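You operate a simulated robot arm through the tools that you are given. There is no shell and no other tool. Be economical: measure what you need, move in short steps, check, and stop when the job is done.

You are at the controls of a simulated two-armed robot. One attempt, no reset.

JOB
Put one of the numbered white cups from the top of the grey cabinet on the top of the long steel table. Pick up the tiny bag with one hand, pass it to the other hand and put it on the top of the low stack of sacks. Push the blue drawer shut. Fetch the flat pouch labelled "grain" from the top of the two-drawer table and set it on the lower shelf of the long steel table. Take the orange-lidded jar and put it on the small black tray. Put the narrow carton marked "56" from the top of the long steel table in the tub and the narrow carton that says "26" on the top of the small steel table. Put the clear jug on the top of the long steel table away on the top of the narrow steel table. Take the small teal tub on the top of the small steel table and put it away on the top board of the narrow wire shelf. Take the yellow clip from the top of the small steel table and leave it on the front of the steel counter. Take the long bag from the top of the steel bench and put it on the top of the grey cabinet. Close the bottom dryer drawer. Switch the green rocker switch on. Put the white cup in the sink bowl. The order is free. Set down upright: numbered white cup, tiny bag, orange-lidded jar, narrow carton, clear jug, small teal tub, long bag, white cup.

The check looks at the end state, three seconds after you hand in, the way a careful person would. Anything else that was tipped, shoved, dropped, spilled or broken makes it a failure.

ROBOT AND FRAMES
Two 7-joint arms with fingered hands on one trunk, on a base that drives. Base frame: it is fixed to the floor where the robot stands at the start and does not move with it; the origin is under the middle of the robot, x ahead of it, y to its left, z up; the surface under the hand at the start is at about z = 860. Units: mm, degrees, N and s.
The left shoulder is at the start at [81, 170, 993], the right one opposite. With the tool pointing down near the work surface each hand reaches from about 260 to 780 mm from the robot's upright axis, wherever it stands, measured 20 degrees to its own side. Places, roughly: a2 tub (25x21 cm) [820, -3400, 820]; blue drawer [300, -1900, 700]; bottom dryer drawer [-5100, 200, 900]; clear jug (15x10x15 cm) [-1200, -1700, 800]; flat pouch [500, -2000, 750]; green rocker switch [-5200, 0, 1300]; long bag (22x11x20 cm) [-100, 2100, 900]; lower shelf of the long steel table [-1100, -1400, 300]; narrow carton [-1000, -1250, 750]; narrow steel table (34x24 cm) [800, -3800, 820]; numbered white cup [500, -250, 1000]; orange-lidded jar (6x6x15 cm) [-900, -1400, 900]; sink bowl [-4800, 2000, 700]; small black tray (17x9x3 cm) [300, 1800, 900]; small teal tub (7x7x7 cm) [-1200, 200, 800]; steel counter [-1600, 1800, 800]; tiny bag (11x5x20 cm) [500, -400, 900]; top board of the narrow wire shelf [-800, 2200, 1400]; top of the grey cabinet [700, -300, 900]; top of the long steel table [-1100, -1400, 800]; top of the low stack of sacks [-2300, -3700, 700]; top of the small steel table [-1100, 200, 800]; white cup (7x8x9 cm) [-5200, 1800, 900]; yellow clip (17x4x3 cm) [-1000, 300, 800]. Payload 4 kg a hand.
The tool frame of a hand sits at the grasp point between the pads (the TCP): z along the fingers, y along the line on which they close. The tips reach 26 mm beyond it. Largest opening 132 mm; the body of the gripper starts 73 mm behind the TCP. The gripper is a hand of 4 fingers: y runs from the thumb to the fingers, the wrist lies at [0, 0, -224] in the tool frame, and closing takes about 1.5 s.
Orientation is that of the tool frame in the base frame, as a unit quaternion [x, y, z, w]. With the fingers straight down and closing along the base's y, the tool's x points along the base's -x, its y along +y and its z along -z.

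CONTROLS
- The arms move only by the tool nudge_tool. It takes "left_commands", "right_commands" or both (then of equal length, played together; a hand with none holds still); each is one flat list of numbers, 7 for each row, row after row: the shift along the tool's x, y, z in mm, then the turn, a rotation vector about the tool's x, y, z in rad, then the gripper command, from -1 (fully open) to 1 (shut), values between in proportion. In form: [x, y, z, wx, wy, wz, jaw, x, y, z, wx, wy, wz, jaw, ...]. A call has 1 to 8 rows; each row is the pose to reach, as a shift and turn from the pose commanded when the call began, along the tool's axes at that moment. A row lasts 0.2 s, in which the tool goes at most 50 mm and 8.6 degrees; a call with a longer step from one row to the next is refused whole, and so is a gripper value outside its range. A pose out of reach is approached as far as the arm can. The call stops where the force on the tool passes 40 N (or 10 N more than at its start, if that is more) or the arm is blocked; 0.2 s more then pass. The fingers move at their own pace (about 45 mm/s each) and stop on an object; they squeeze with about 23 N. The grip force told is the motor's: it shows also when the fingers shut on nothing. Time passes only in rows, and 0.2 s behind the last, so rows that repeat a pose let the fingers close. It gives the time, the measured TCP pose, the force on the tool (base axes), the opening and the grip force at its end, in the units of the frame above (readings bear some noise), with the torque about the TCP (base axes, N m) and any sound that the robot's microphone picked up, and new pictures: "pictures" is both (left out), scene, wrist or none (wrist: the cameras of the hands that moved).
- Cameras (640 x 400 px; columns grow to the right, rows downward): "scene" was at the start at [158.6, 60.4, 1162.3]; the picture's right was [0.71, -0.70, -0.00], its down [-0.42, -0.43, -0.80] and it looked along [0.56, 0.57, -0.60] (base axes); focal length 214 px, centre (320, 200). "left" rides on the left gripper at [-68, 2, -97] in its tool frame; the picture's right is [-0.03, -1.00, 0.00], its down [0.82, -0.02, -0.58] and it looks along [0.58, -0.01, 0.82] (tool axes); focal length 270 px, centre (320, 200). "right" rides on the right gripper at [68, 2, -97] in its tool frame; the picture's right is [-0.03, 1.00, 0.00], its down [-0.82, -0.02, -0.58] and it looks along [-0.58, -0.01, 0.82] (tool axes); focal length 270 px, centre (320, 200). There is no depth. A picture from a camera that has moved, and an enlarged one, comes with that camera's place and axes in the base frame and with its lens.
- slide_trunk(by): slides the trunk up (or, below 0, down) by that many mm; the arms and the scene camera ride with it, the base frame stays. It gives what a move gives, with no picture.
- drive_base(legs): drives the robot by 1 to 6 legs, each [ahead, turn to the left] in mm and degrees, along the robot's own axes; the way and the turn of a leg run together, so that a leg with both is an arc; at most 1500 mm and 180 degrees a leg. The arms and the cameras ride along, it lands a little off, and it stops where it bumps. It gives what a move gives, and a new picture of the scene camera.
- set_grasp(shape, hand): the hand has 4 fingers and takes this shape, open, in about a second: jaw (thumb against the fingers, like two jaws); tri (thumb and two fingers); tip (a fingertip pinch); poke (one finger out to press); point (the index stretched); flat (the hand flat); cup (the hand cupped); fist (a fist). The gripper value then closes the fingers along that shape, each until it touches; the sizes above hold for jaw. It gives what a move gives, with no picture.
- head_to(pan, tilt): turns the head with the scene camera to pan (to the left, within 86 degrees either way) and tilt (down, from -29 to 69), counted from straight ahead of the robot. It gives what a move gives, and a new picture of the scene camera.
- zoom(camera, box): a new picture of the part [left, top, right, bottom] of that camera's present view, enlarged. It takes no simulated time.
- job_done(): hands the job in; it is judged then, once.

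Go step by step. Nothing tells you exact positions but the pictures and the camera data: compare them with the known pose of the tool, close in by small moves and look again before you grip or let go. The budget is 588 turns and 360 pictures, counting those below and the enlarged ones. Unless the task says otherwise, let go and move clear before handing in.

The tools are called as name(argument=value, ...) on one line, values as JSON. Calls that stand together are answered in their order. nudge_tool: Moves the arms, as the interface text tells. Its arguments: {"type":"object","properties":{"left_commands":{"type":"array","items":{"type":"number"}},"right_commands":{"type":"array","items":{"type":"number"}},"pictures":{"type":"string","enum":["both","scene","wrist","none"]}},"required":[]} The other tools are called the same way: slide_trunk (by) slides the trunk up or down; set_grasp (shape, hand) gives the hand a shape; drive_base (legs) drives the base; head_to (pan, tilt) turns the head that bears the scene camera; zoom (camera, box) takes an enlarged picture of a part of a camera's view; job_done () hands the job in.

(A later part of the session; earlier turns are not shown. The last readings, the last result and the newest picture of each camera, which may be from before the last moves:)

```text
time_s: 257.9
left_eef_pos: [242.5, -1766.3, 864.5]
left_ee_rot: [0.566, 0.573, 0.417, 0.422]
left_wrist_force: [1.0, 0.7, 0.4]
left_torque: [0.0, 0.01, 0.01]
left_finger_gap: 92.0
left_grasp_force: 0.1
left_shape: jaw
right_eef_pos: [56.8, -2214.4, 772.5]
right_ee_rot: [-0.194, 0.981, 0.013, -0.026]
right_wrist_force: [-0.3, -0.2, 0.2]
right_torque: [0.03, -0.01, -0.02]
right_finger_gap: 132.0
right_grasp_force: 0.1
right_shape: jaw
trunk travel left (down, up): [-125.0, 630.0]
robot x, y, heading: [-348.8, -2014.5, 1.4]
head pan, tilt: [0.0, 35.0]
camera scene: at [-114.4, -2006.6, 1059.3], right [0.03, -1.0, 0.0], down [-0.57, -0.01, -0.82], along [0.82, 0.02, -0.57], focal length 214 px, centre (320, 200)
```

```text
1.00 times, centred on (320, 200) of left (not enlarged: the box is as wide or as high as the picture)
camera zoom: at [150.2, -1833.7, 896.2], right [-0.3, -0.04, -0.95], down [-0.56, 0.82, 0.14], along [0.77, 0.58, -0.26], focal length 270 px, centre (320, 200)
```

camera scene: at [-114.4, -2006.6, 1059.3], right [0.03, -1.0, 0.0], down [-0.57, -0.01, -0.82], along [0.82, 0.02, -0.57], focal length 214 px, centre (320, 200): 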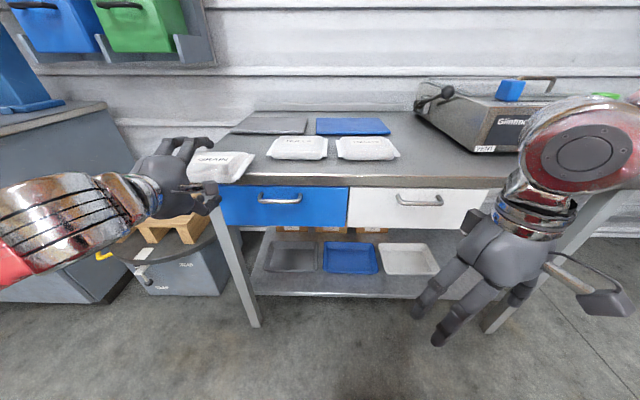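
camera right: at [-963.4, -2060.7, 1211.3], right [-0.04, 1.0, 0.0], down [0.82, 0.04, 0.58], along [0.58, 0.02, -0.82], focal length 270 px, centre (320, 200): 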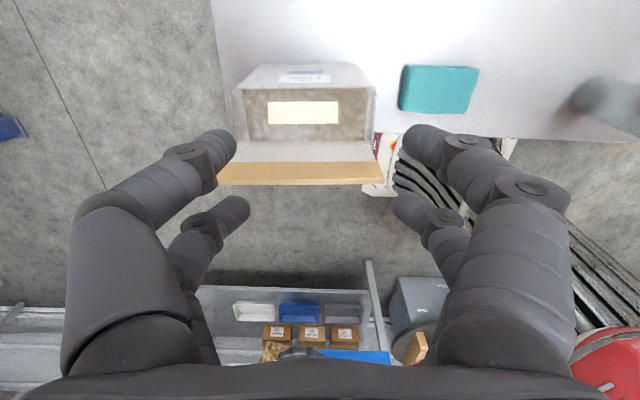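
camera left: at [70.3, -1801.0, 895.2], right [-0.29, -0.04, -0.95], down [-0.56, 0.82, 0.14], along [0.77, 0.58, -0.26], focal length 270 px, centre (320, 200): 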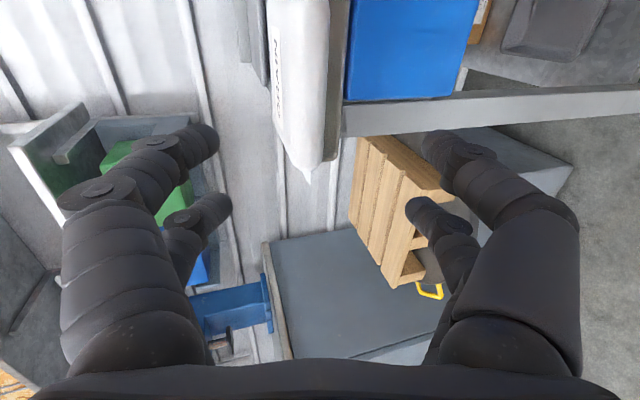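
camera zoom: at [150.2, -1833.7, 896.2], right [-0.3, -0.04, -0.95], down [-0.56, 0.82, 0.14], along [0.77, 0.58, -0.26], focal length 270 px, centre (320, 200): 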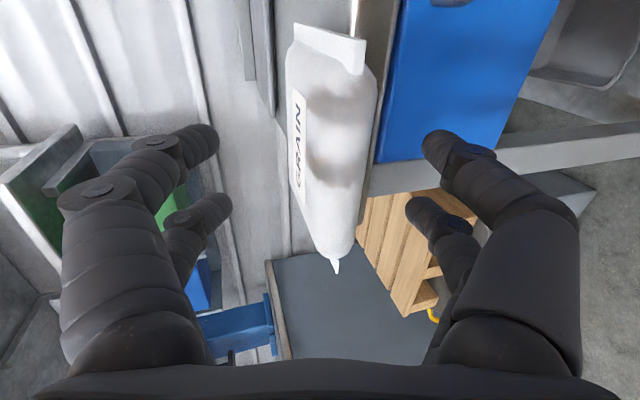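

drive_base(legs=[[30, 0]])

nudge_tool(left_commands=[0, 0, 0, 0, 0, 0, 0.1, 0, 0, 0, 0, 0, 0, 0.4, 0, 0, 0, 0, 0, 0, 0.7, 0, 0, 0, 0, 0, 0, 0.9, 0, 0, 0, 0, 0, 0, 0.9, 0, 0, 0, 0, 0, 0, 0.9, 0, 0, 0, 0, 0, 0, 0.9], pictures="wrist")

```text
time_s: 258.8
left_eef_pos: [271.8, -1765.3, 865.7]
left_ee_rot: [0.565, 0.573, 0.417, 0.422]
left_wrist_force: [-0.1, 0.1, -0.3]
left_torque: [-0.01, 0.04, -0.04]
left_finger_gap: 92.0
left_grasp_force: 0.1
left_shape: jaw
right_eef_pos: [86.0, -2213.0, 771.8]
right_ee_rot: [-0.194, 0.981, 0.013, -0.026]
right_wrist_force: [-0.5, 0.3, -1.0]
right_torque: [-0.01, -0.03, 0.0]
right_finger_gap: 132.0
right_grasp_force: 0.0
right_shape: jaw
trunk travel left (down, up): [-125.0, 630.0]
robot x, y, heading: [-320.3, -2007.9, 1.6]
head pan, tilt: [0.0, 35.0]
camera scene: at [-84.4, -2005.8, 1059.3], right [0.03, -1.0, 0.0], down [-0.57, -0.02, -0.82], along [0.82, 0.02, -0.57], focal length 214 px, centre (320, 200)
```

scene: 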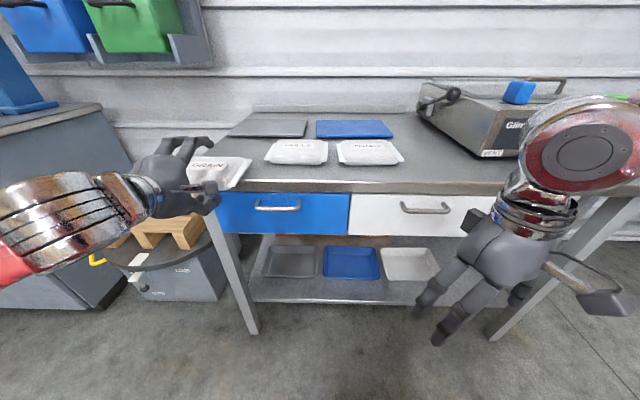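

```text
time_s: 260.4
left_eef_pos: [272.6, -1765.8, 865.9]
left_ee_rot: [0.566, 0.573, 0.417, 0.422]
left_wrist_force: [-0.2, -0.4, 0.4]
left_torque: [0.05, 0.03, 0.02]
left_finger_gap: 43.2
left_grasp_force: 22.9
left_shape: jaw
right_eef_pos: [86.1, -2213.7, 773.8]
right_ee_rot: [-0.194, 0.981, 0.012, -0.026]
right_wrist_force: [0.7, -0.3, 0.1]
right_torque: [0.01, 0.0, -0.01]
right_finger_gap: 132.0
right_grasp_force: 0.0
right_shape: jaw
trunk travel left (down, up): [-125.0, 630.0]
robot x, y, heading: [-318.0, -2007.9, 1.5]
head pan, tilt: [0.0, 35.0]
camera left: at [179.8, -1832.8, 897.6], right [-0.3, -0.04, -0.95], down [-0.56, 0.82, 0.14], along [0.77, 0.58, -0.26], focal length 270 px, centre (320, 200)
```

left: 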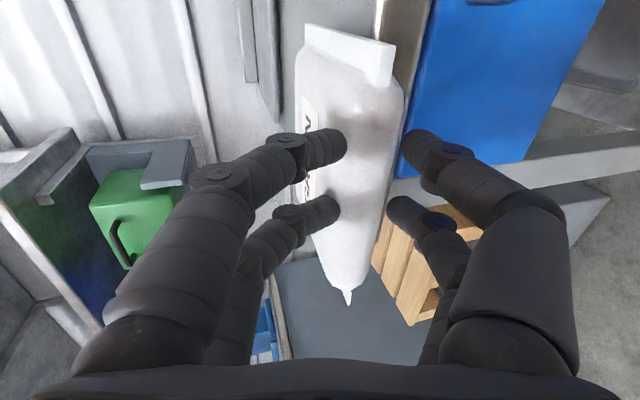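

slide_trunk(by=60)

zoom(camera="left", box=[0, 0, 640, 400])

```text
time_s: 261.4
left_eef_pos: [272.5, -1764.6, 924.5]
left_ee_rot: [0.566, 0.572, 0.416, 0.422]
left_wrist_force: [-0.1, -0.3, -3.8]
left_torque: [-0.07, 0.2, 0.02]
left_finger_gap: 41.7
left_grasp_force: 22.8
left_shape: jaw
right_eef_pos: [86.3, -2213.6, 831.9]
right_ee_rot: [-0.194, 0.981, 0.013, -0.026]
right_wrist_force: [0.6, 0.7, -0.3]
right_torque: [-0.01, 0.02, -0.03]
right_finger_gap: 131.9
right_grasp_force: 0.1
right_shape: jaw
trunk travel left (down, up): [-185.0, 570.0]
robot x, y, heading: [-316.3, -2014.8, 1.4]
head pan, tilt: [0.0, 35.0]
```

```text
1.00 times, centred on (320, 200) of left (not enlarged: the box is as wide or as high as the picture)
camera zoom: at [180.7, -1832.8, 956.4], right [-0.3, -0.04, -0.95], down [-0.56, 0.82, 0.14], along [0.77, 0.58, -0.26], focal length 270 px, centre (320, 200)
```

zoom: 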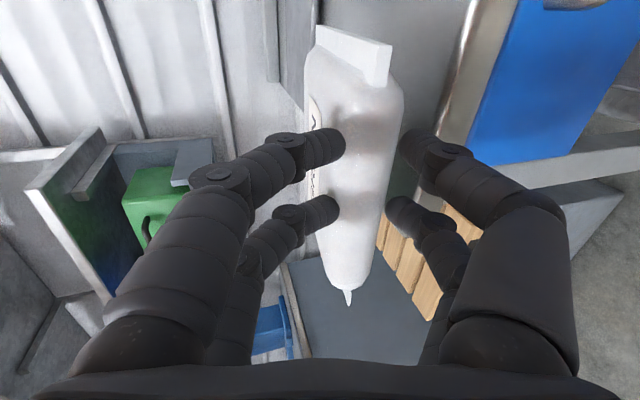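

The GRAIN pouch is gripped and lifted. I raise it and turn the robot toward the long table.

slide_trunk(by=250)

drive_base(legs=[[-100, 0], [0, -30], [0, -30], [0, -30]])

```text
time_s: 263.9
left_eef_pos: [271.9, -1765.5, 1175.8]
left_ee_rot: [0.566, 0.572, 0.417, 0.422]
left_wrist_force: [0.2, 0.0, -3.5]
left_torque: [-0.04, 0.25, 0.03]
left_finger_gap: 41.7
left_grasp_force: 23.1
left_shape: jaw
right_eef_pos: [87.1, -2213.7, 1082.8]
right_ee_rot: [-0.193, 0.981, 0.013, -0.025]
right_wrist_force: [0.1, -0.7, -0.4]
right_torque: [-0.02, 0.01, -0.01]
right_finger_gap: 131.6
right_grasp_force: 0.0
right_shape: jaw
trunk travel left (down, up): [-435.0, 320.0]
robot x, y, heading: [-318.6, -2007.3, 1.4]
head pan, tilt: [0.0, 35.0]
```

```text
time_s: 268.2
left_eef_pos: [114.6, -2371.7, 1175.0]
left_ee_rot: [0.77, 0.238, 0.17, 0.567]
left_wrist_force: [-0.5, -0.3, -2.6]
left_torque: [0.17, 0.2, 0.04]
left_finger_gap: 40.5
left_grasp_force: 23.3
left_shape: jaw
right_eef_pos: [-362.5, -2467.1, 1082.3]
right_ee_rot: [0.29, 0.956, 0.024, -0.016]
right_wrist_force: [-0.6, -0.8, 0.1]
right_torque: [0.03, -0.06, -0.01]
right_finger_gap: 132.1
right_grasp_force: 0.1
right_shape: jaw
trunk travel left (down, up): [-435.0, 320.0]
robot x, y, heading: [-372.4, -1979.6, -57.3]
head pan, tilt: [0.0, 35.0]
stopped in leg 3: the robot was blocked; the commanded pose is now the measured one
camera scene: at [-310.2, -2087.7, 1379.7], right [-0.84, -0.54, 0.0], down [-0.31, 0.48, -0.82], along [0.45, -0.69, -0.58], focal length 214 px, centre (320, 200)
```

scene: 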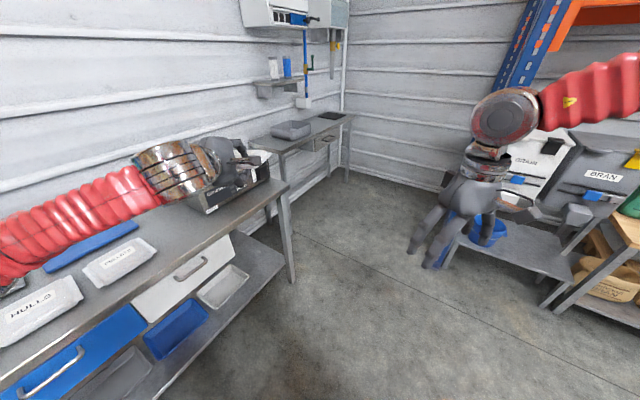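

drive_base(legs=[[0, -55]])

drive_base(legs=[[0, -55]])

```text
time_s: 270.9
left_eef_pos: [-323.9, -2603.7, 1178.3]
left_ee_rot: [0.8, -0.088, -0.068, 0.59]
left_wrist_force: [-0.9, 0.5, -1.5]
left_torque: [0.32, -0.06, -0.02]
left_finger_gap: 33.6
left_grasp_force: 23.3
left_shape: jaw
right_eef_pos: [-718.4, -2319.8, 1084.3]
right_ee_rot: [0.648, 0.761, 0.028, -0.004]
right_wrist_force: [-1.3, 1.4, 0.3]
right_torque: [-0.03, -0.1, 0.0]
right_finger_gap: 131.9
right_grasp_force: 0.0
right_shape: jaw
trunk travel left (down, up): [-435.0, 320.0]
robot x, y, heading: [-328.5, -1992.6, -104.1]
head pan, tilt: [0.0, 35.0]
stopped in leg 1: the robot was blocked; the commanded pose is now the measured one
camera scene: at [-359.6, -2106.5, 1380.0], right [-0.97, 0.24, 0.0], down [0.14, 0.56, -0.82], along [-0.19, -0.8, -0.57], focal length 214 px, centre (320, 200)
```

scene: 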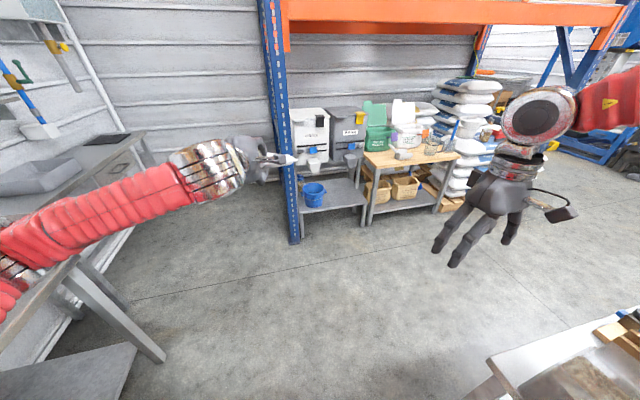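

```text
time_s: 274.2
left_eef_pos: [-827.8, -2349.8, 1180.1]
left_ee_rot: [0.671, -0.444, -0.33, 0.494]
left_wrist_force: [-0.3, 0.1, 1.9]
left_torque: [0.03, -0.13, 0.06]
left_finger_gap: 25.3
left_grasp_force: 22.9
left_shape: jaw
right_eef_pos: [-824.9, -1864.5, 1085.6]
right_ee_rot: [0.924, 0.382, 0.025, 0.009]
right_wrist_force: [-1.2, 0.1, 0.2]
right_torque: [-0.07, -0.06, 0.0]
right_finger_gap: 131.7
right_grasp_force: 0.0
right_shape: jaw
trunk travel left (down, up): [-435.0, 320.0]
robot x, y, heading: [-309.7, -2041.5, -158.6]
head pan, tilt: [0.0, 35.0]
stopped in leg 1: the robot was blocked; the commanded pose is now the measured one
camera scene: at [-421.7, -2080.9, 1380.0], right [-0.37, 0.93, -0.01], down [0.54, 0.21, -0.82], along [-0.76, -0.3, -0.57], focal length 214 px, centre (320, 200)
```

scene: 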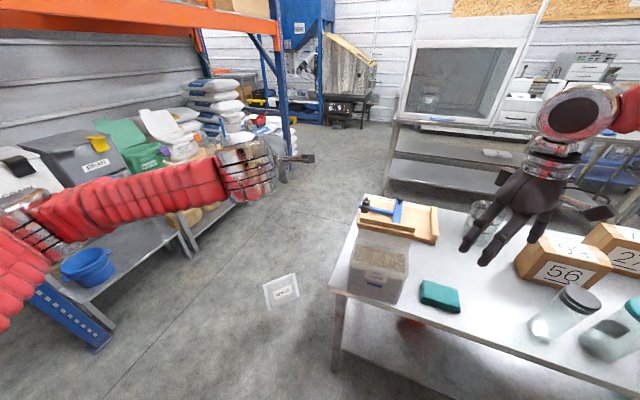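

The pouch slipped out and lies flat on the floor. I zoom in to measure it.

zoom(camera="scene", box=[230, 200, 430, 330])

```text
3.08 times, centred on (330, 265) of scene
camera zoom: at [-421.7, -2080.9, 1380.0], right [-0.37, 0.93, -0.01], down [0.54, 0.21, -0.82], along [-0.76, -0.3, -0.57], focal length 660 px, centre (289, 0)
```

zoom: 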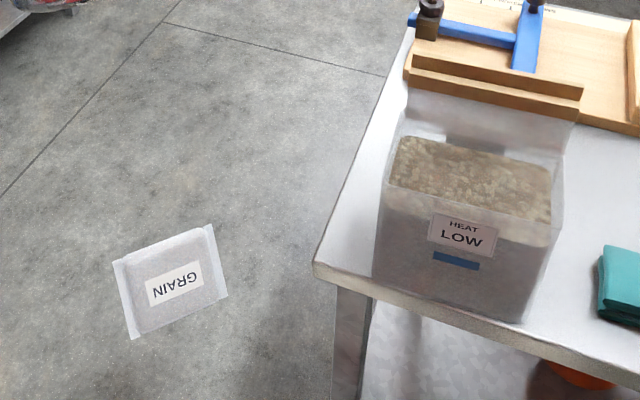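

head_to(pan=5, tilt=42)

```text
time_s: 274.9
left_eef_pos: [-824.6, -2357.5, 1177.7]
left_ee_rot: [0.673, -0.442, -0.331, 0.492]
left_wrist_force: [-0.6, 0.4, -0.2]
left_torque: [-0.02, 0.01, -0.01]
left_finger_gap: 25.5
left_grasp_force: 22.8
left_shape: jaw
right_eef_pos: [-824.2, -1870.0, 1088.4]
right_ee_rot: [0.923, 0.383, 0.024, 0.004]
right_wrist_force: [-0.6, 0.7, -0.6]
right_torque: [-0.03, -0.01, -0.01]
right_finger_gap: 131.8
right_grasp_force: 0.0
right_shape: jaw
trunk travel left (down, up): [-435.0, 320.0]
robot x, y, heading: [-307.5, -2041.2, -158.4]
head pan, tilt: [5.0, 42.0]
camera scene: at [-412.1, -2092.4, 1369.5], right [-0.45, 0.89, 0.0], down [0.6, 0.3, -0.74], along [-0.66, -0.33, -0.67], focal length 214 px, centre (320, 200)
```

scene: 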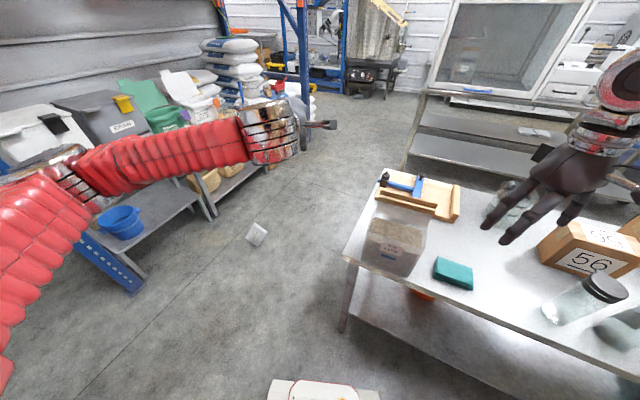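

The pouch lies on the floor at about (-1159, -3031). I drive there to pick it up from above.

drive_base(legs=[[0, 20], [860, 0]])

```text
time_s: 278.1
left_eef_pos: [-820.9, -2635.2, 1179.3]
left_ee_rot: [0.739, -0.322, -0.243, 0.54]
left_wrist_force: [0.4, 0.4, 0.5]
left_torque: [-0.01, -0.01, 0.03]
left_finger_gap: 25.7
left_grasp_force: 22.9
left_shape: jaw
right_eef_pos: [-984.8, -2177.5, 1088.6]
right_ee_rot: [0.845, 0.535, 0.025, 0.001]
right_wrist_force: [-0.7, 0.8, -0.1]
right_torque: [-0.03, 0.04, 0.03]
right_finger_gap: 132.1
right_grasp_force: 0.1
right_shape: jaw
trunk travel left (down, up): [-435.0, 320.0]
robot x, y, heading: [-450.6, -2159.3, -136.5]
head pan, tilt: [5.0, 42.0]
stopped in leg 2: the robot was blocked; the commanded pose is now the measured one
camera scene: at [-527.3, -2241.8, 1369.5], right [-0.75, 0.66, 0.0], down [0.44, 0.5, -0.74], along [-0.49, -0.56, -0.67], focal length 214 px, centre (320, 200)
```

scene: 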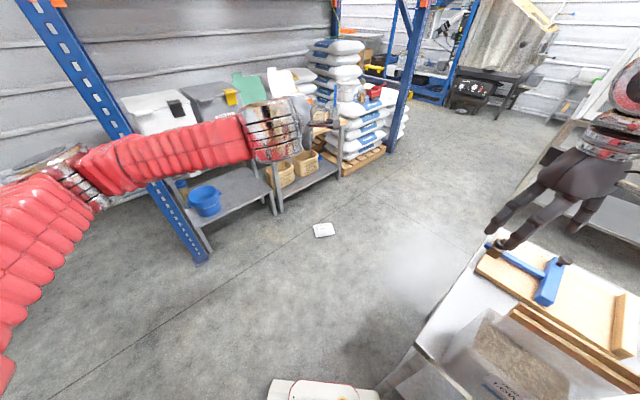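

drive_base(legs=[[-80, 0], [0, 36], [600, 0], [0, -36]])

```text
time_s: 286.1
left_eef_pos: [-855.4, -3189.7, 1177.6]
left_ee_rot: [0.743, -0.313, -0.236, 0.543]
left_wrist_force: [-0.4, -0.1, -0.2]
left_torque: [-0.01, -0.01, 0.0]
left_finger_gap: 25.4
left_grasp_force: 23.1
left_shape: jaw
right_eef_pos: [-1027.6, -2734.4, 1088.3]
right_ee_rot: [0.839, 0.543, 0.025, 0.001]
right_wrist_force: [0.0, -0.2, -0.3]
right_torque: [0.01, 0.01, 0.03]
right_finger_gap: 132.0
right_grasp_force: 0.1
right_shape: jaw
trunk travel left (down, up): [-435.0, 320.0]
robot x, y, heading: [-476.2, -2718.5, -135.3]
head pan, tilt: [5.0, 42.0]
camera scene: at [-551.2, -2808.4, 1369.4], right [-0.76, 0.65, 0.0], down [0.43, 0.51, -0.74], along [-0.48, -0.57, -0.67], focal length 214 px, centre (320, 200)
```

scene: 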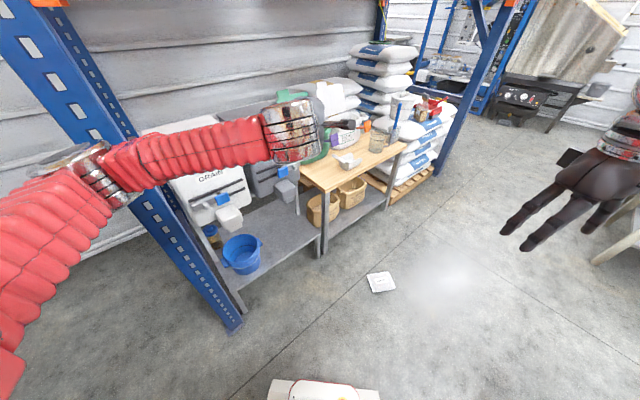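

nudge_tool(left_commands=[0, 0, -20, 0.145, 0, 0, 0.5, 0, 0, -40, 0.29, 0, 0, 0.5, 0, 0, -60, 0.435, 0, 0, 0.5, 0, 0, -80, 0.58, 0, 0, 0.5, 0, 0, -100, 0.725, 0, 0, 0.5, 0, 0, -120, 0.87, 0, 0, 0.5, 0, 0, -140, 1.015, 0, 0, 0.5, 0, 0, -160, 1.16, 0, 0, 0.5], pictures="none")

drive_base(legs=[[370, 0]])

```text
time_s: 287.9
left_eef_pos: [-743.9, -3083.1, 1227.0]
left_ee_rot: [0.919, -0.392, -0.026, 0.046]
left_wrist_force: [-0.3, -0.7, 0.3]
left_torque: [-0.02, 0.0, 0.01]
left_finger_gap: 32.9
left_grasp_force: 0.1
left_shape: jaw
right_eef_pos: [-1028.9, -2734.1, 1087.7]
right_ee_rot: [0.839, 0.543, 0.025, 0.001]
right_wrist_force: [0.0, -0.7, 0.8]
right_torque: [-0.02, 0.0, -0.04]
right_finger_gap: 132.3
right_grasp_force: 0.1
right_shape: jaw
trunk travel left (down, up): [-435.0, 320.0]
robot x, y, heading: [-474.6, -2720.3, -135.2]
head pan, tilt: [5.0, 42.0]
```

```text
time_s: 290.2
left_eef_pos: [-998.0, -3343.1, 1226.0]
left_ee_rot: [0.92, -0.387, -0.025, 0.047]
left_wrist_force: [0.2, 0.0, -1.0]
left_torque: [0.01, -0.01, 0.01]
left_finger_gap: 32.9
left_grasp_force: 0.0
left_shape: jaw
right_eef_pos: [-1283.1, -2995.7, 1087.8]
right_ee_rot: [0.837, 0.547, 0.026, 0.0]
right_wrist_force: [1.0, -0.4, -0.5]
right_torque: [0.03, -0.02, -0.02]
right_finger_gap: 132.1
right_grasp_force: 0.1
right_shape: jaw
trunk travel left (down, up): [-435.0, 320.0]
robot x, y, heading: [-731.9, -2979.3, -134.6]
head pan, tilt: [5.0, 42.0]
camera scene: at [-807.3, -3065.9, 1369.3], right [-0.77, 0.64, 0.0], down [0.43, 0.52, -0.74], along [-0.47, -0.57, -0.67], focal length 214 px, centre (320, 200)
```

scene: 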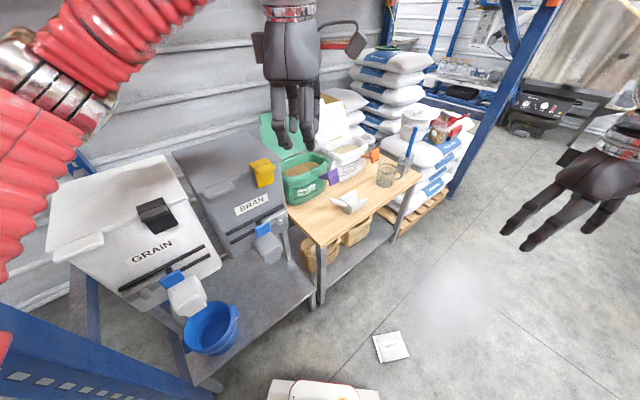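

nudge_tool(right_commands=[0, 0, 0, 0, 0, -0.145, -1, 0, 0, 0, 0, 0, -0.29, -1, 0, 0, 0, 0, 0, -0.435, -1, 0, 0, 0, 0, 0, -0.58, -1, 0, 0, 0, 0, 0, -0.725, -1, 0, 0, 0, 0, 0, -0.87, -1, 0, 0, 0, 0, 0, -1.015, -1, 0, 0, 0, 0, 0, -1.16, -1], pictures="none")

nudge_tool(right_commands=[0, 0, 0, 0, 0, -0.15, -1, 0, 0, 0, 0, 0, -0.3, -1], pictures="none")

slide_trunk(by=-430)

```text
time_s: 292.0
left_eef_pos: [-997.8, -3342.7, 1226.1]
left_ee_rot: [0.92, -0.387, -0.026, 0.047]
left_wrist_force: [0.0, -1.2, 0.4]
left_torque: [0.03, -0.01, 0.02]
left_finger_gap: 33.2
left_grasp_force: 0.0
left_shape: jaw
right_eef_pos: [-1283.2, -2995.0, 1087.7]
right_ee_rot: [0.399, 0.917, 0.021, 0.016]
right_wrist_force: [-1.1, 0.1, -0.2]
right_torque: [0.03, 0.0, -0.04]
right_finger_gap: 132.0
right_grasp_force: 0.0
right_shape: jaw
trunk travel left (down, up): [-435.0, 320.0]
robot x, y, heading: [-732.5, -2974.5, -134.9]
head pan, tilt: [5.0, 42.0]
```

```text
time_s: 292.6
left_eef_pos: [-998.1, -3342.8, 1227.0]
left_ee_rot: [0.92, -0.388, -0.025, 0.048]
left_wrist_force: [0.1, 0.6, -0.2]
left_torque: [0.03, 0.06, 0.02]
left_finger_gap: 32.9
left_grasp_force: 0.1
left_shape: jaw
right_eef_pos: [-1283.9, -2995.2, 1087.7]
right_ee_rot: [0.258, 0.966, 0.019, 0.018]
right_wrist_force: [0.2, -1.6, 0.2]
right_torque: [0.0, 0.03, -0.02]
right_finger_gap: 132.3
right_grasp_force: 0.1
right_shape: jaw
trunk travel left (down, up): [-435.0, 320.0]
robot x, y, heading: [-731.4, -2976.4, -134.6]
head pan, tilt: [5.0, 42.0]
```

```text
refused: -430 is not a number from -400 to 400
```

slide_trunk(by=-400)

nudge_tool(right_commands=[-10, -20, 30, 0.047, 0.025, 0, -1, -20, -40, 70, 0.047, 0.025, 0, -1, -25, -50, 118, 0.047, 0.025, 0, -1, -25, -50, 166, 0.047, 0.025, 0, -1, -25, -50, 214, 0.047, 0.025, 0, -1, -25, -50, 262, 0.047, 0.025, 0, -1, -25, -50, 310, 0.047, 0.025, 0, -1, -25, -50, 358, 0.047, 0.025, 0, -1], pictures="wrist")

```text
time_s: 296.4
left_eef_pos: [-998.4, -3341.0, 828.0]
left_ee_rot: [0.92, -0.388, -0.026, 0.048]
left_wrist_force: [-0.2, 1.5, -1.0]
left_torque: [-0.02, -0.01, -0.02]
left_finger_gap: 32.7
left_grasp_force: 0.0
left_shape: jaw
right_eef_pos: [-1283.5, -2994.0, 688.2]
right_ee_rot: [0.259, 0.966, 0.018, 0.018]
right_wrist_force: [0.0, -0.8, -0.1]
right_torque: [0.01, -0.01, 0.0]
right_finger_gap: 132.1
right_grasp_force: 0.0
right_shape: jaw
trunk travel left (down, up): [-35.0, 720.0]
robot x, y, heading: [-732.0, -2975.3, -134.7]
head pan, tilt: [5.0, 42.0]
```

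```text
time_s: 298.2
left_eef_pos: [-998.5, -3342.5, 826.8]
left_ee_rot: [0.92, -0.387, -0.025, 0.046]
left_wrist_force: [0.9, -0.7, -0.2]
left_torque: [-0.03, -0.01, -0.01]
left_finger_gap: 33.1
left_grasp_force: 0.0
left_shape: jaw
right_eef_pos: [-1270.5, -3040.2, 329.6]
right_ee_rot: [0.26, 0.966, -0.002, -0.001]
right_wrist_force: [-0.5, 0.2, 0.1]
right_torque: [0.03, 0.0, 0.05]
right_finger_gap: 132.1
right_grasp_force: 0.1
right_shape: jaw
trunk travel left (down, up): [-35.0, 720.0]
robot x, y, heading: [-732.1, -2976.5, -134.7]
head pan, tilt: [5.0, 42.0]
camera right: at [-1330.2, -3002.9, 426.5], right [0.52, 0.85, 0.0], down [0.7, -0.43, 0.58], along [0.49, -0.3, -0.82], focal length 270 px, centre (320, 200)
```

right: 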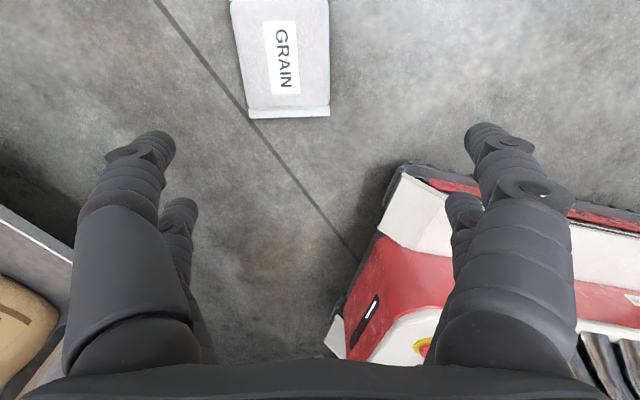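

nudge_tool(right_commands=[7, -24, 20, 0, 0, 0, -1, 13, -47, 50, 0, 0, 0, -1, 13, -47, 95, 0, 0, 0, -1, 13, -47, 140, 0, 0, 0, -1, 13, -47, 180, 0, 0, 0, -1], pictures="wrist")

```text
time_s: 299.4
left_eef_pos: [-998.9, -3341.8, 826.9]
left_ee_rot: [0.921, -0.387, -0.026, 0.047]
left_wrist_force: [-0.2, 0.6, -0.3]
left_torque: [0.01, -0.01, 0.0]
left_finger_gap: 32.9
left_grasp_force: 0.1
left_shape: jaw
right_eef_pos: [-1307.1, -3069.4, 193.5]
right_ee_rot: [0.26, 0.966, -0.001, -0.001]
right_wrist_force: [-0.2, 0.8, 0.5]
right_torque: [0.02, 0.0, 0.0]
right_finger_gap: 131.8
right_grasp_force: 0.1
right_shape: jaw
right hand out of reach, approached as far as the arm can: row 4, 5
trunk travel left (down, up): [-35.0, 720.0]
robot x, y, heading: [-736.4, -2976.1, -135.2]
head pan, tilt: [5.0, 42.0]
camera right: at [-1366.4, -3032.0, 290.9], right [0.52, 0.85, 0.0], down [0.7, -0.43, 0.58], along [0.49, -0.3, -0.82], focal length 270 px, centre (320, 200)
```

right: 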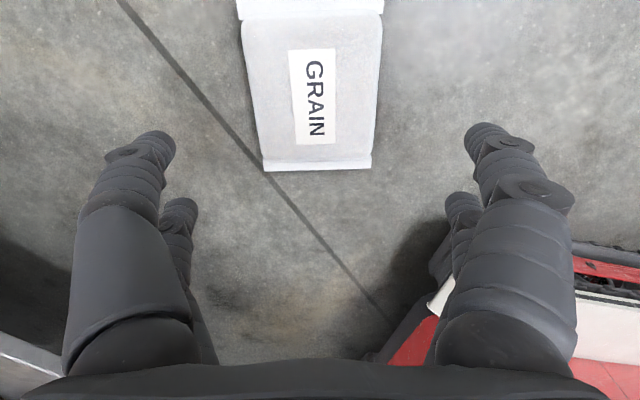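

The floor pick needs the pouch closer to the shoulder. I raise the hand a bit, drive up so the pouch is beside the base's front-right corner, and lower the trunk fully.

nudge_tool(right_commands=[0, 0, -45, 0, 0, 0, -1, 0, 0, -90, 0, 0, 0, -1, 0, 0, -135, 0, 0, 0, -1], pictures="none")

slide_trunk(by=-35)

drive_base(legs=[[0, 2.5], [175, 0]])

```text
time_s: 300.2
left_eef_pos: [-999.0, -3341.2, 826.3]
left_ee_rot: [0.92, -0.387, -0.025, 0.049]
left_wrist_force: [0.0, 0.8, -1.1]
left_torque: [-0.04, -0.01, -0.01]
left_finger_gap: 32.7
left_grasp_force: 0.1
left_shape: jaw
right_eef_pos: [-1308.3, -3069.6, 329.1]
right_ee_rot: [0.259, 0.966, -0.001, 0.0]
right_wrist_force: [0.5, -0.7, 0.0]
right_torque: [0.0, 0.02, -0.04]
right_finger_gap: 131.8
right_grasp_force: 0.0
right_shape: jaw
trunk travel left (down, up): [-35.0, 720.0]
robot x, y, heading: [-728.8, -2975.7, -134.8]
head pan, tilt: [5.0, 42.0]
```

```text
time_s: 301.0
left_eef_pos: [-998.8, -3342.4, 792.4]
left_ee_rot: [0.92, -0.387, -0.025, 0.048]
left_wrist_force: [0.1, 0.1, 0.5]
left_torque: [-0.04, 0.0, -0.03]
left_finger_gap: 32.6
left_grasp_force: 0.0
left_shape: jaw
right_eef_pos: [-1309.9, -3067.3, 295.4]
right_ee_rot: [0.258, 0.966, -0.002, 0.0]
right_wrist_force: [-0.4, -0.5, 0.2]
right_torque: [-0.01, -0.01, -0.03]
right_finger_gap: 132.0
right_grasp_force: 0.1
right_shape: jaw
trunk travel left (down, up): [0.0, 755.0]
robot x, y, heading: [-735.2, -2979.5, -134.9]
head pan, tilt: [5.0, 42.0]
```

```text
time_s: 302.7
left_eef_pos: [-1062.5, -3411.3, 783.8]
left_ee_rot: [0.921, -0.385, -0.005, 0.054]
left_wrist_force: [1.7, 0.7, -0.4]
left_torque: [-0.13, 0.05, -0.02]
left_finger_gap: 32.8
left_grasp_force: 0.1
left_shape: jaw
right_eef_pos: [-1356.2, -3176.7, 265.3]
right_ee_rot: [0.226, 0.974, 0.006, 0.022]
right_wrist_force: [-0.3, -0.4, 0.5]
right_torque: [0.0, 0.03, 0.0]
right_finger_gap: 132.2
right_grasp_force: 0.0
right_shape: jaw
trunk travel left (down, up): [0.0, 755.0]
robot x, y, heading: [-773.8, -3034.8, -126.9]
head pan, tilt: [5.0, 42.0]
stopped in leg 2: the robot was blocked; the commanded pose is now the measured one
camera scene: at [-955.9, -3211.4, 936.8], right [-0.85, 0.53, -0.05], down [0.37, 0.51, -0.78], along [-0.39, -0.68, -0.63], focal length 214 px, centre (320, 200)
```

scene: 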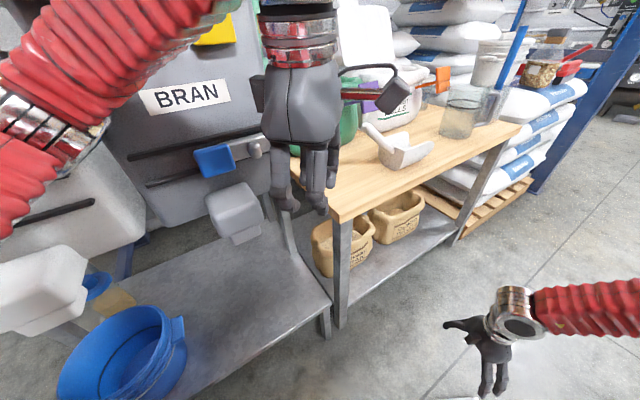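

The base or left hand bumped the bench. I reverse immediately.

drive_base(legs=[[-150, 0]])

```text
time_s: 303.9
left_eef_pos: [-1004.6, -3372.6, 754.8]
left_ee_rot: [0.92, -0.392, -0.014, 0.024]
left_wrist_force: [0.0, -0.5, 0.8]
left_torque: [0.03, 0.01, -0.02]
left_finger_gap: 33.0
left_grasp_force: 0.0
left_shape: jaw
right_eef_pos: [-1301.3, -3122.3, 258.4]
right_ee_rot: [0.225, 0.974, 0.029, 0.013]
right_wrist_force: [0.3, 0.5, 0.0]
right_torque: [-0.04, -0.03, -0.03]
right_finger_gap: 132.1
right_grasp_force: 0.1
right_shape: jaw
trunk travel left (down, up): [0.0, 755.0]
robot x, y, heading: [-724.7, -2970.8, -133.4]
head pan, tilt: [5.0, 42.0]
stopped in leg 1: the robot was blocked; the commanded pose is now the measured one
camera scene: at [-925.3, -3177.1, 915.1], right [-0.78, 0.62, -0.01], down [0.42, 0.51, -0.75], along [-0.46, -0.59, -0.66], focal length 214 px, centre (320, 200)
```

scene: 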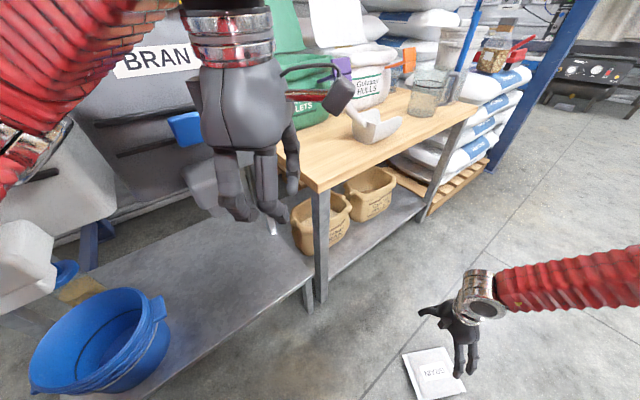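

I'll approach from the open side with the left hand instead: reverse, face -x, and stop beside the pouch.

drive_base(legs=[[-290, 0]])

drive_base(legs=[[0, -50]])

```text
time_s: 305.9
left_eef_pos: [-805.7, -3175.9, 748.8]
left_ee_rot: [0.921, -0.388, -0.018, 0.018]
left_wrist_force: [0.0, 0.1, -0.7]
left_torque: [0.0, -0.01, 0.01]
left_finger_gap: 32.9
left_grasp_force: 0.1
left_shape: jaw
right_eef_pos: [-1105.5, -2915.3, 256.4]
right_ee_rot: [0.226, 0.973, 0.036, 0.01]
right_wrist_force: [-0.2, -0.5, -1.3]
right_torque: [-0.03, 0.01, 0.01]
right_finger_gap: 131.9
right_grasp_force: 0.1
right_shape: jaw
trunk travel left (down, up): [0.0, 755.0]
robot x, y, heading: [-531.5, -2759.2, -133.2]
head pan, tilt: [5.0, 42.0]
camera scene: at [-727.9, -2983.2, 911.7], right [-0.79, 0.62, 0.0], down [0.41, 0.53, -0.74], along [-0.46, -0.58, -0.67], focal length 214 px, centre (320, 200)
```

scene: 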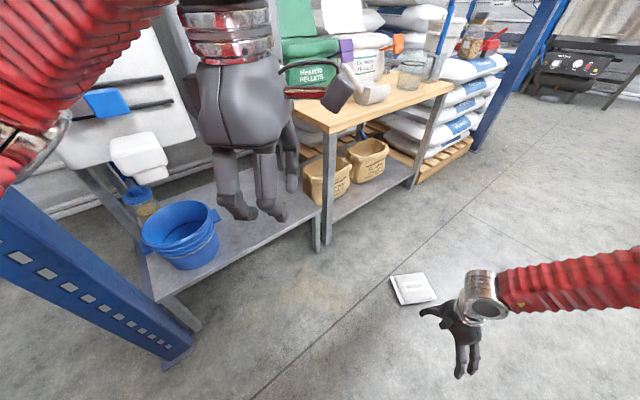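

```text
time_s: 308.1
left_eef_pos: [-999.5, -2942.5, 751.5]
left_ee_rot: [0.758, -0.651, -0.022, 0.012]
left_wrist_force: [-0.2, -0.3, -0.3]
left_torque: [0.01, -0.03, 0.01]
left_finger_gap: 32.8
left_grasp_force: 0.1
left_shape: jaw
right_eef_pos: [-1091.2, -2555.5, 258.0]
right_ee_rot: [0.512, 0.858, 0.031, 0.02]
right_wrist_force: [-0.1, -0.1, 0.0]
right_torque: [-0.01, 0.0, 0.0]
right_finger_gap: 132.0
right_grasp_force: 0.0
right_shape: jaw
trunk travel left (down, up): [0.0, 755.0]
robot x, y, heading: [-526.8, -2807.3, -170.2]
head pan, tilt: [5.0, 42.0]
stopped in leg 1: the robot was blocked; the commanded pose is now the measured one
camera scene: at [-815.6, -2863.0, 911.7], right [-0.25, 0.97, 0.0], down [0.65, 0.17, -0.74], along [-0.72, -0.19, -0.67], focal length 214 px, centre (320, 200)
```

scene: 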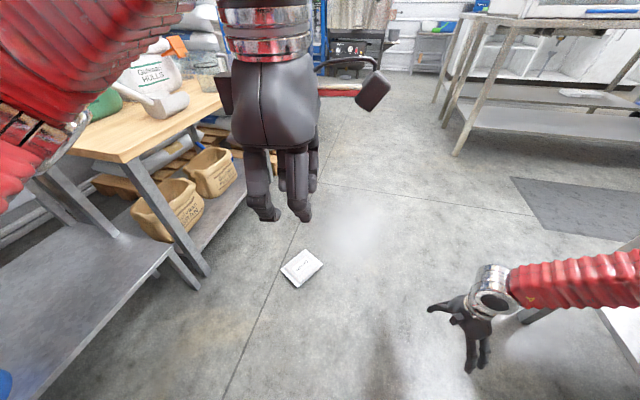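

drive_base(legs=[[0, -18], [470, 0], [0, 6]])

```text
time_s: 311.2
left_eef_pos: [-1300.0, -2722.6, 738.2]
left_ee_rot: [-0.642, 0.766, 0.012, -0.014]
left_wrist_force: [-0.3, -0.1, -0.1]
left_torque: [0.08, -0.04, 0.0]
left_finger_gap: 32.8
left_grasp_force: 0.1
left_shape: jaw
right_eef_pos: [-1206.3, -2372.1, 200.4]
right_ee_rot: [0.616, 0.782, 0.049, 0.087]
right_wrist_force: [-0.4, 0.4, 0.9]
right_torque: [0.02, -0.01, -0.04]
right_finger_gap: 131.8
right_grasp_force: 0.1
right_shape: jaw
trunk travel left (down, up): [0.0, 755.0]
robot x, y, heading: [-808.8, -2783.5, 169.0]
head pan, tilt: [5.0, 42.0]
stopped in leg 2: the robot was blocked; the commanded pose is now the measured one
camera scene: at [-1123.9, -2727.3, 898.2], right [0.11, 0.99, 0.0], down [0.69, -0.08, -0.72], along [-0.72, 0.08, -0.69], focal length 214 px, centre (320, 200)
```

scene: 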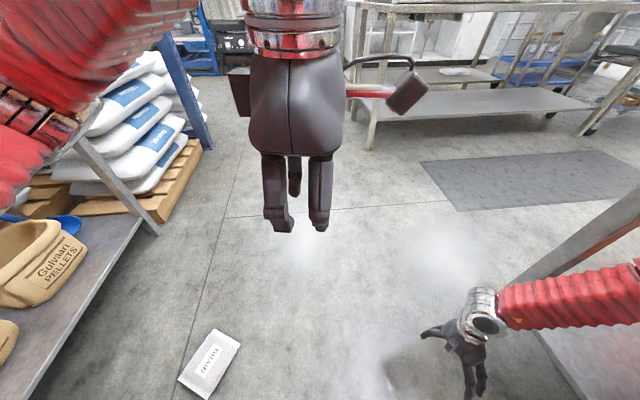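

The right forearm touched the table's leg. I back off slightly and lift the right arm up out of the way.

drive_base(legs=[[-90, 0]])

nudge_tool(right_commands=[0, 0, -45, 0, 0, 0, -1, 0, 0, -90, 0, 0, 0, -1, 0, 0, -135, 0, 0, 0, -1, 0, 0, -180, 0, 0, 0, -1, 0, 0, -225, 0, 0, 0, -1, 0, 0, -270, 0, 0, 0, -1, 0, 0, -315, 0, 0, 0, -1, 0, 0, -360, 0, 0, 0, -1], pictures="none")

```text
time_s: 312.4
left_eef_pos: [-1208.7, -2744.3, 747.1]
left_ee_rot: [-0.643, 0.766, 0.017, -0.017]
left_wrist_force: [0.6, -0.8, 0.0]
left_torque: [0.01, 0.04, 0.0]
left_finger_gap: 33.1
left_grasp_force: 0.1
left_shape: jaw
right_eef_pos: [-1136.8, -2384.0, 219.3]
right_ee_rot: [0.621, 0.78, 0.039, 0.067]
right_wrist_force: [0.9, 0.5, -0.1]
right_torque: [0.0, 0.01, 0.01]
right_finger_gap: 131.8
right_grasp_force: 0.1
right_shape: jaw
trunk travel left (down, up): [0.0, 755.0]
robot x, y, heading: [-718.8, -2799.5, 168.8]
head pan, tilt: [5.0, 42.0]
camera scene: at [-1029.5, -2745.9, 905.4], right [0.11, 0.99, 0.0], down [0.68, -0.08, -0.72], along [-0.72, 0.08, -0.69], focal length 214 px, centre (320, 200)
```

scene: 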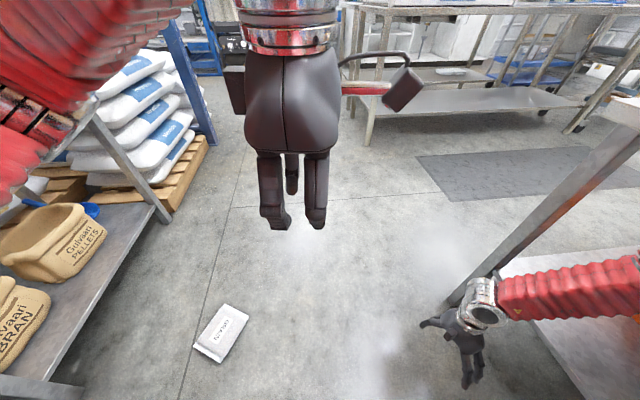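

```text
time_s: 312.9
left_eef_pos: [-1181.7, -2752.1, 763.6]
left_ee_rot: [-0.643, 0.765, 0.032, -0.029]
left_wrist_force: [-0.1, 0.3, 0.0]
left_torque: [-0.01, -0.02, 0.05]
left_finger_gap: 33.1
left_grasp_force: 0.0
left_shape: jaw
right_eef_pos: [-1009.7, -2426.0, 233.6]
right_ee_rot: [0.589, 0.783, 0.097, 0.173]
right_wrist_force: [0.2, -0.5, 0.3]
right_torque: [0.01, -0.03, 0.02]
right_finger_gap: 132.0
right_grasp_force: 0.1
right_shape: jaw
trunk travel left (down, up): [0.0, 755.0]
robot x, y, heading: [-717.5, -2795.8, 170.0]
head pan, tilt: [5.0, 42.0]
stopped in row 2 (right hand): the arm was blocked; the commanded pose is now the measured one
```

nudge_tool(right_commands=[-17, -39, -12, 0, 0, 0, -1, -33, -78, -24, 0, 0, 0, -1, -50, -117, -36, 0, 0, 0, -1, -67, -156, -49, 0, 0, 0, -1, -83, -194, -61, 0, 0, 0, -1], pictures="scene")

```text
time_s: 314.1
left_eef_pos: [-1181.9, -2748.9, 764.8]
left_ee_rot: [-0.642, 0.765, 0.031, -0.028]
left_wrist_force: [0.4, -0.1, -0.2]
left_torque: [-0.05, 0.0, -0.02]
left_finger_gap: 32.7
left_grasp_force: 0.0
left_shape: jaw
right_eef_pos: [-1173.2, -2514.3, 275.0]
right_ee_rot: [0.6, 0.778, 0.09, 0.164]
right_wrist_force: [-0.3, 0.3, -1.2]
right_torque: [0.03, 0.0, 0.04]
right_finger_gap: 132.2
right_grasp_force: 0.0
right_shape: jaw
right hand out of reach, approached as far as the arm can: row 4, 5
trunk travel left (down, up): [0.0, 755.0]
robot x, y, heading: [-714.6, -2795.8, 169.1]
head pan, tilt: [5.0, 42.0]
camera scene: at [-1007.6, -2751.7, 911.8], right [0.1, 0.99, 0.0], down [0.67, -0.07, -0.74], along [-0.74, 0.07, -0.67], focal length 214 px, centre (320, 200)
```

scene: 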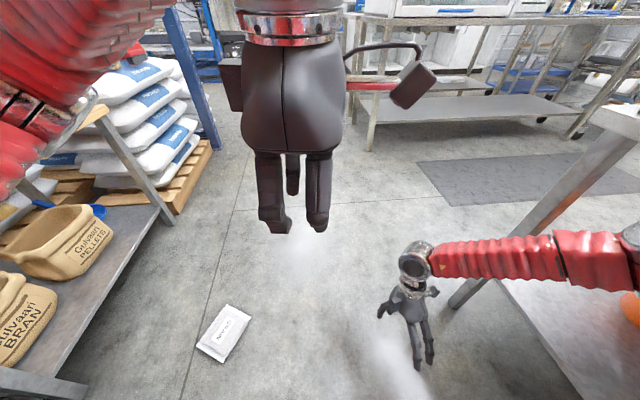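

nudge_tool(right_commands=[-7, 15, -40, 0, 0, 0, -1, -14, 30, -80, 0, 0, 0, -1, -21, 46, -118, 0, 0, 0, -1, -28, 61, -158, 0, 0, 0, -1, -35, 76, -198, 0, 0, 0, -1, -41, 92, -238, 0, 0, 0, -1, -47, 107, -276, 0, 0, 0, -1], pictures="none")

```text
time_s: 315.7
left_eef_pos: [-1181.5, -2749.5, 766.1]
left_ee_rot: [-0.643, 0.765, 0.032, -0.029]
left_wrist_force: [-0.6, 1.1, 0.4]
left_torque: [0.01, 0.01, 0.02]
left_finger_gap: 32.8
left_grasp_force: 0.1
left_shape: jaw
right_eef_pos: [-1165.5, -2518.0, 574.7]
right_ee_rot: [0.6, 0.778, 0.092, 0.165]
right_wrist_force: [0.2, 0.5, 0.0]
right_torque: [-0.02, -0.02, 0.02]
right_finger_gap: 132.2
right_grasp_force: 0.0
right_shape: jaw
trunk travel left (down, up): [0.0, 755.0]
robot x, y, heading: [-711.6, -2802.0, 169.5]
head pan, tilt: [5.0, 42.0]
```

nudge_tool(right_commands=[-7, 15, -40, 0, 0, 0, -1, -14, 30, -80, 0, 0, 0, -1, -21, 46, -118, 0, 0, 0, -1, -28, 61, -158, 0, 0, 0, -1, -35, 76, -198, 0, 0, 0, -1], pictures="none")

drive_base(legs=[[235, 0]])

```text
time_s: 316.9
left_eef_pos: [-1181.6, -2749.2, 764.8]
left_ee_rot: [-0.642, 0.766, 0.032, -0.029]
left_wrist_force: [0.5, -0.9, -0.2]
left_torque: [-0.01, -0.01, 0.02]
left_finger_gap: 33.1
left_grasp_force: 0.1
left_shape: jaw
right_eef_pos: [-1160.7, -2516.0, 791.0]
right_ee_rot: [0.6, 0.778, 0.09, 0.164]
right_wrist_force: [0.3, 0.6, 0.7]
right_torque: [0.03, -0.02, -0.02]
right_finger_gap: 131.9
right_grasp_force: 0.0
right_shape: jaw
trunk travel left (down, up): [0.0, 755.0]
robot x, y, heading: [-714.4, -2799.7, 169.0]
head pan, tilt: [5.0, 42.0]
```

```text
time_s: 318.7
left_eef_pos: [-1416.5, -2706.3, 764.8]
left_ee_rot: [-0.642, 0.765, 0.032, -0.03]
left_wrist_force: [0.3, 0.3, 0.3]
left_torque: [-0.02, 0.03, -0.01]
left_finger_gap: 32.7
left_grasp_force: 0.0
left_shape: jaw
right_eef_pos: [-1396.5, -2472.3, 790.2]
right_ee_rot: [0.6, 0.777, 0.091, 0.164]
right_wrist_force: [0.4, -0.3, -0.4]
right_torque: [-0.02, 0.01, -0.01]
right_finger_gap: 132.1
right_grasp_force: 0.0
right_shape: jaw
trunk travel left (down, up): [0.0, 755.0]
robot x, y, heading: [-951.2, -2756.2, 169.3]
head pan, tilt: [5.0, 42.0]
camera scene: at [-1243.0, -2707.5, 911.6], right [0.1, 1.0, 0.0], down [0.67, -0.07, -0.74], along [-0.74, 0.07, -0.67], focal length 214 px, centre (320, 200)
```

scene: 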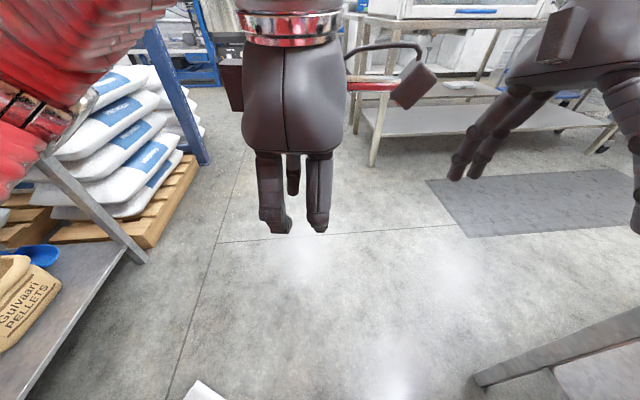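

nudge_tool(left_commands=[43, -21, 0, 0, 0, -0.145, -1, 87, -43, 0, 0, 0, -0.29, -1, 131, -64, 0, 0, 0, -0.435, -1, 175, -86, 0, 0, 0, -0.58, -1, 219, -107, 0, 0, 0, -0.725, -1, 262, -128, 0, 0, 0, -0.87, -1, 306, -150, 0, 0, 0, -1.015, -1, 349, -171, 0, 0, 0, -1.16, -1], pictures="none")

```text
time_s: 320.5
left_eef_pos: [-1339.6, -3029.4, 741.5]
left_ee_rot: [0.957, -0.288, -0.043, 0.005]
left_wrist_force: [-0.7, 0.0, 0.3]
left_torque: [-0.05, 0.0, -0.03]
left_finger_gap: 131.9
left_grasp_force: 0.1
left_shape: jaw
left hand out of reach, approached as far as the arm can: row 7, 8
right_eef_pos: [-1395.2, -2471.8, 790.1]
right_ee_rot: [0.6, 0.778, 0.091, 0.164]
right_wrist_force: [0.4, 0.4, 0.3]
right_torque: [0.02, 0.0, 0.0]
right_finger_gap: 132.1
right_grasp_force: 0.0
right_shape: jaw
trunk travel left (down, up): [0.0, 755.0]
robot x, y, heading: [-950.0, -2753.3, 169.3]
head pan, tilt: [5.0, 42.0]
```

nudge_tool(left_commands=[10, 5, 40, 0.034, 0.079, -0.06, -1, 20, 10, 80, 0.034, 0.079, -0.06, -1, 30, 15, 125, 0.034, 0.079, -0.06, -1, 40, 20, 170, 0.034, 0.079, -0.06, -1, 50, 25, 215, 0.034, 0.079, -0.06, -1, 55, 25, 262, 0.034, 0.079, -0.06, -1, 55, 25, 310, 0.034, 0.079, -0.06, -1, 55, 25, 355, 0.034, 0.079, -0.06, -1], pictures="wrist")

```text
time_s: 322.3
left_eef_pos: [-1341.1, -3078.3, 382.6]
left_ee_rot: [0.966, -0.257, -0.001, 0.0]
left_wrist_force: [-1.0, 0.3, 0.2]
left_torque: [0.0, 0.0, 0.02]
left_finger_gap: 132.0
left_grasp_force: 0.1
left_shape: jaw
left hand out of reach, approached as far as the arm can: row 1, 2, 3, 4, 5, 6, 7, 8
right_eef_pos: [-1395.6, -2473.8, 791.1]
right_ee_rot: [0.6, 0.778, 0.091, 0.163]
right_wrist_force: [-0.3, 0.5, 0.3]
right_torque: [0.02, 0.0, 0.01]
right_finger_gap: 132.0
right_grasp_force: 0.0
right_shape: jaw
trunk travel left (down, up): [0.0, 755.0]
robot x, y, heading: [-949.0, -2756.4, 169.2]
head pan, tilt: [5.0, 42.0]
camera left: at [-1402.4, -3045.1, 477.9], right [0.48, 0.88, 0.0], down [0.72, -0.39, 0.58], along [0.51, -0.28, -0.82], focal length 270 px, centre (320, 200)
```

left: 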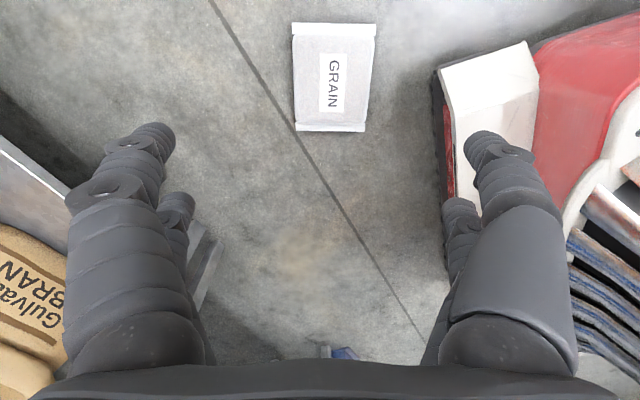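

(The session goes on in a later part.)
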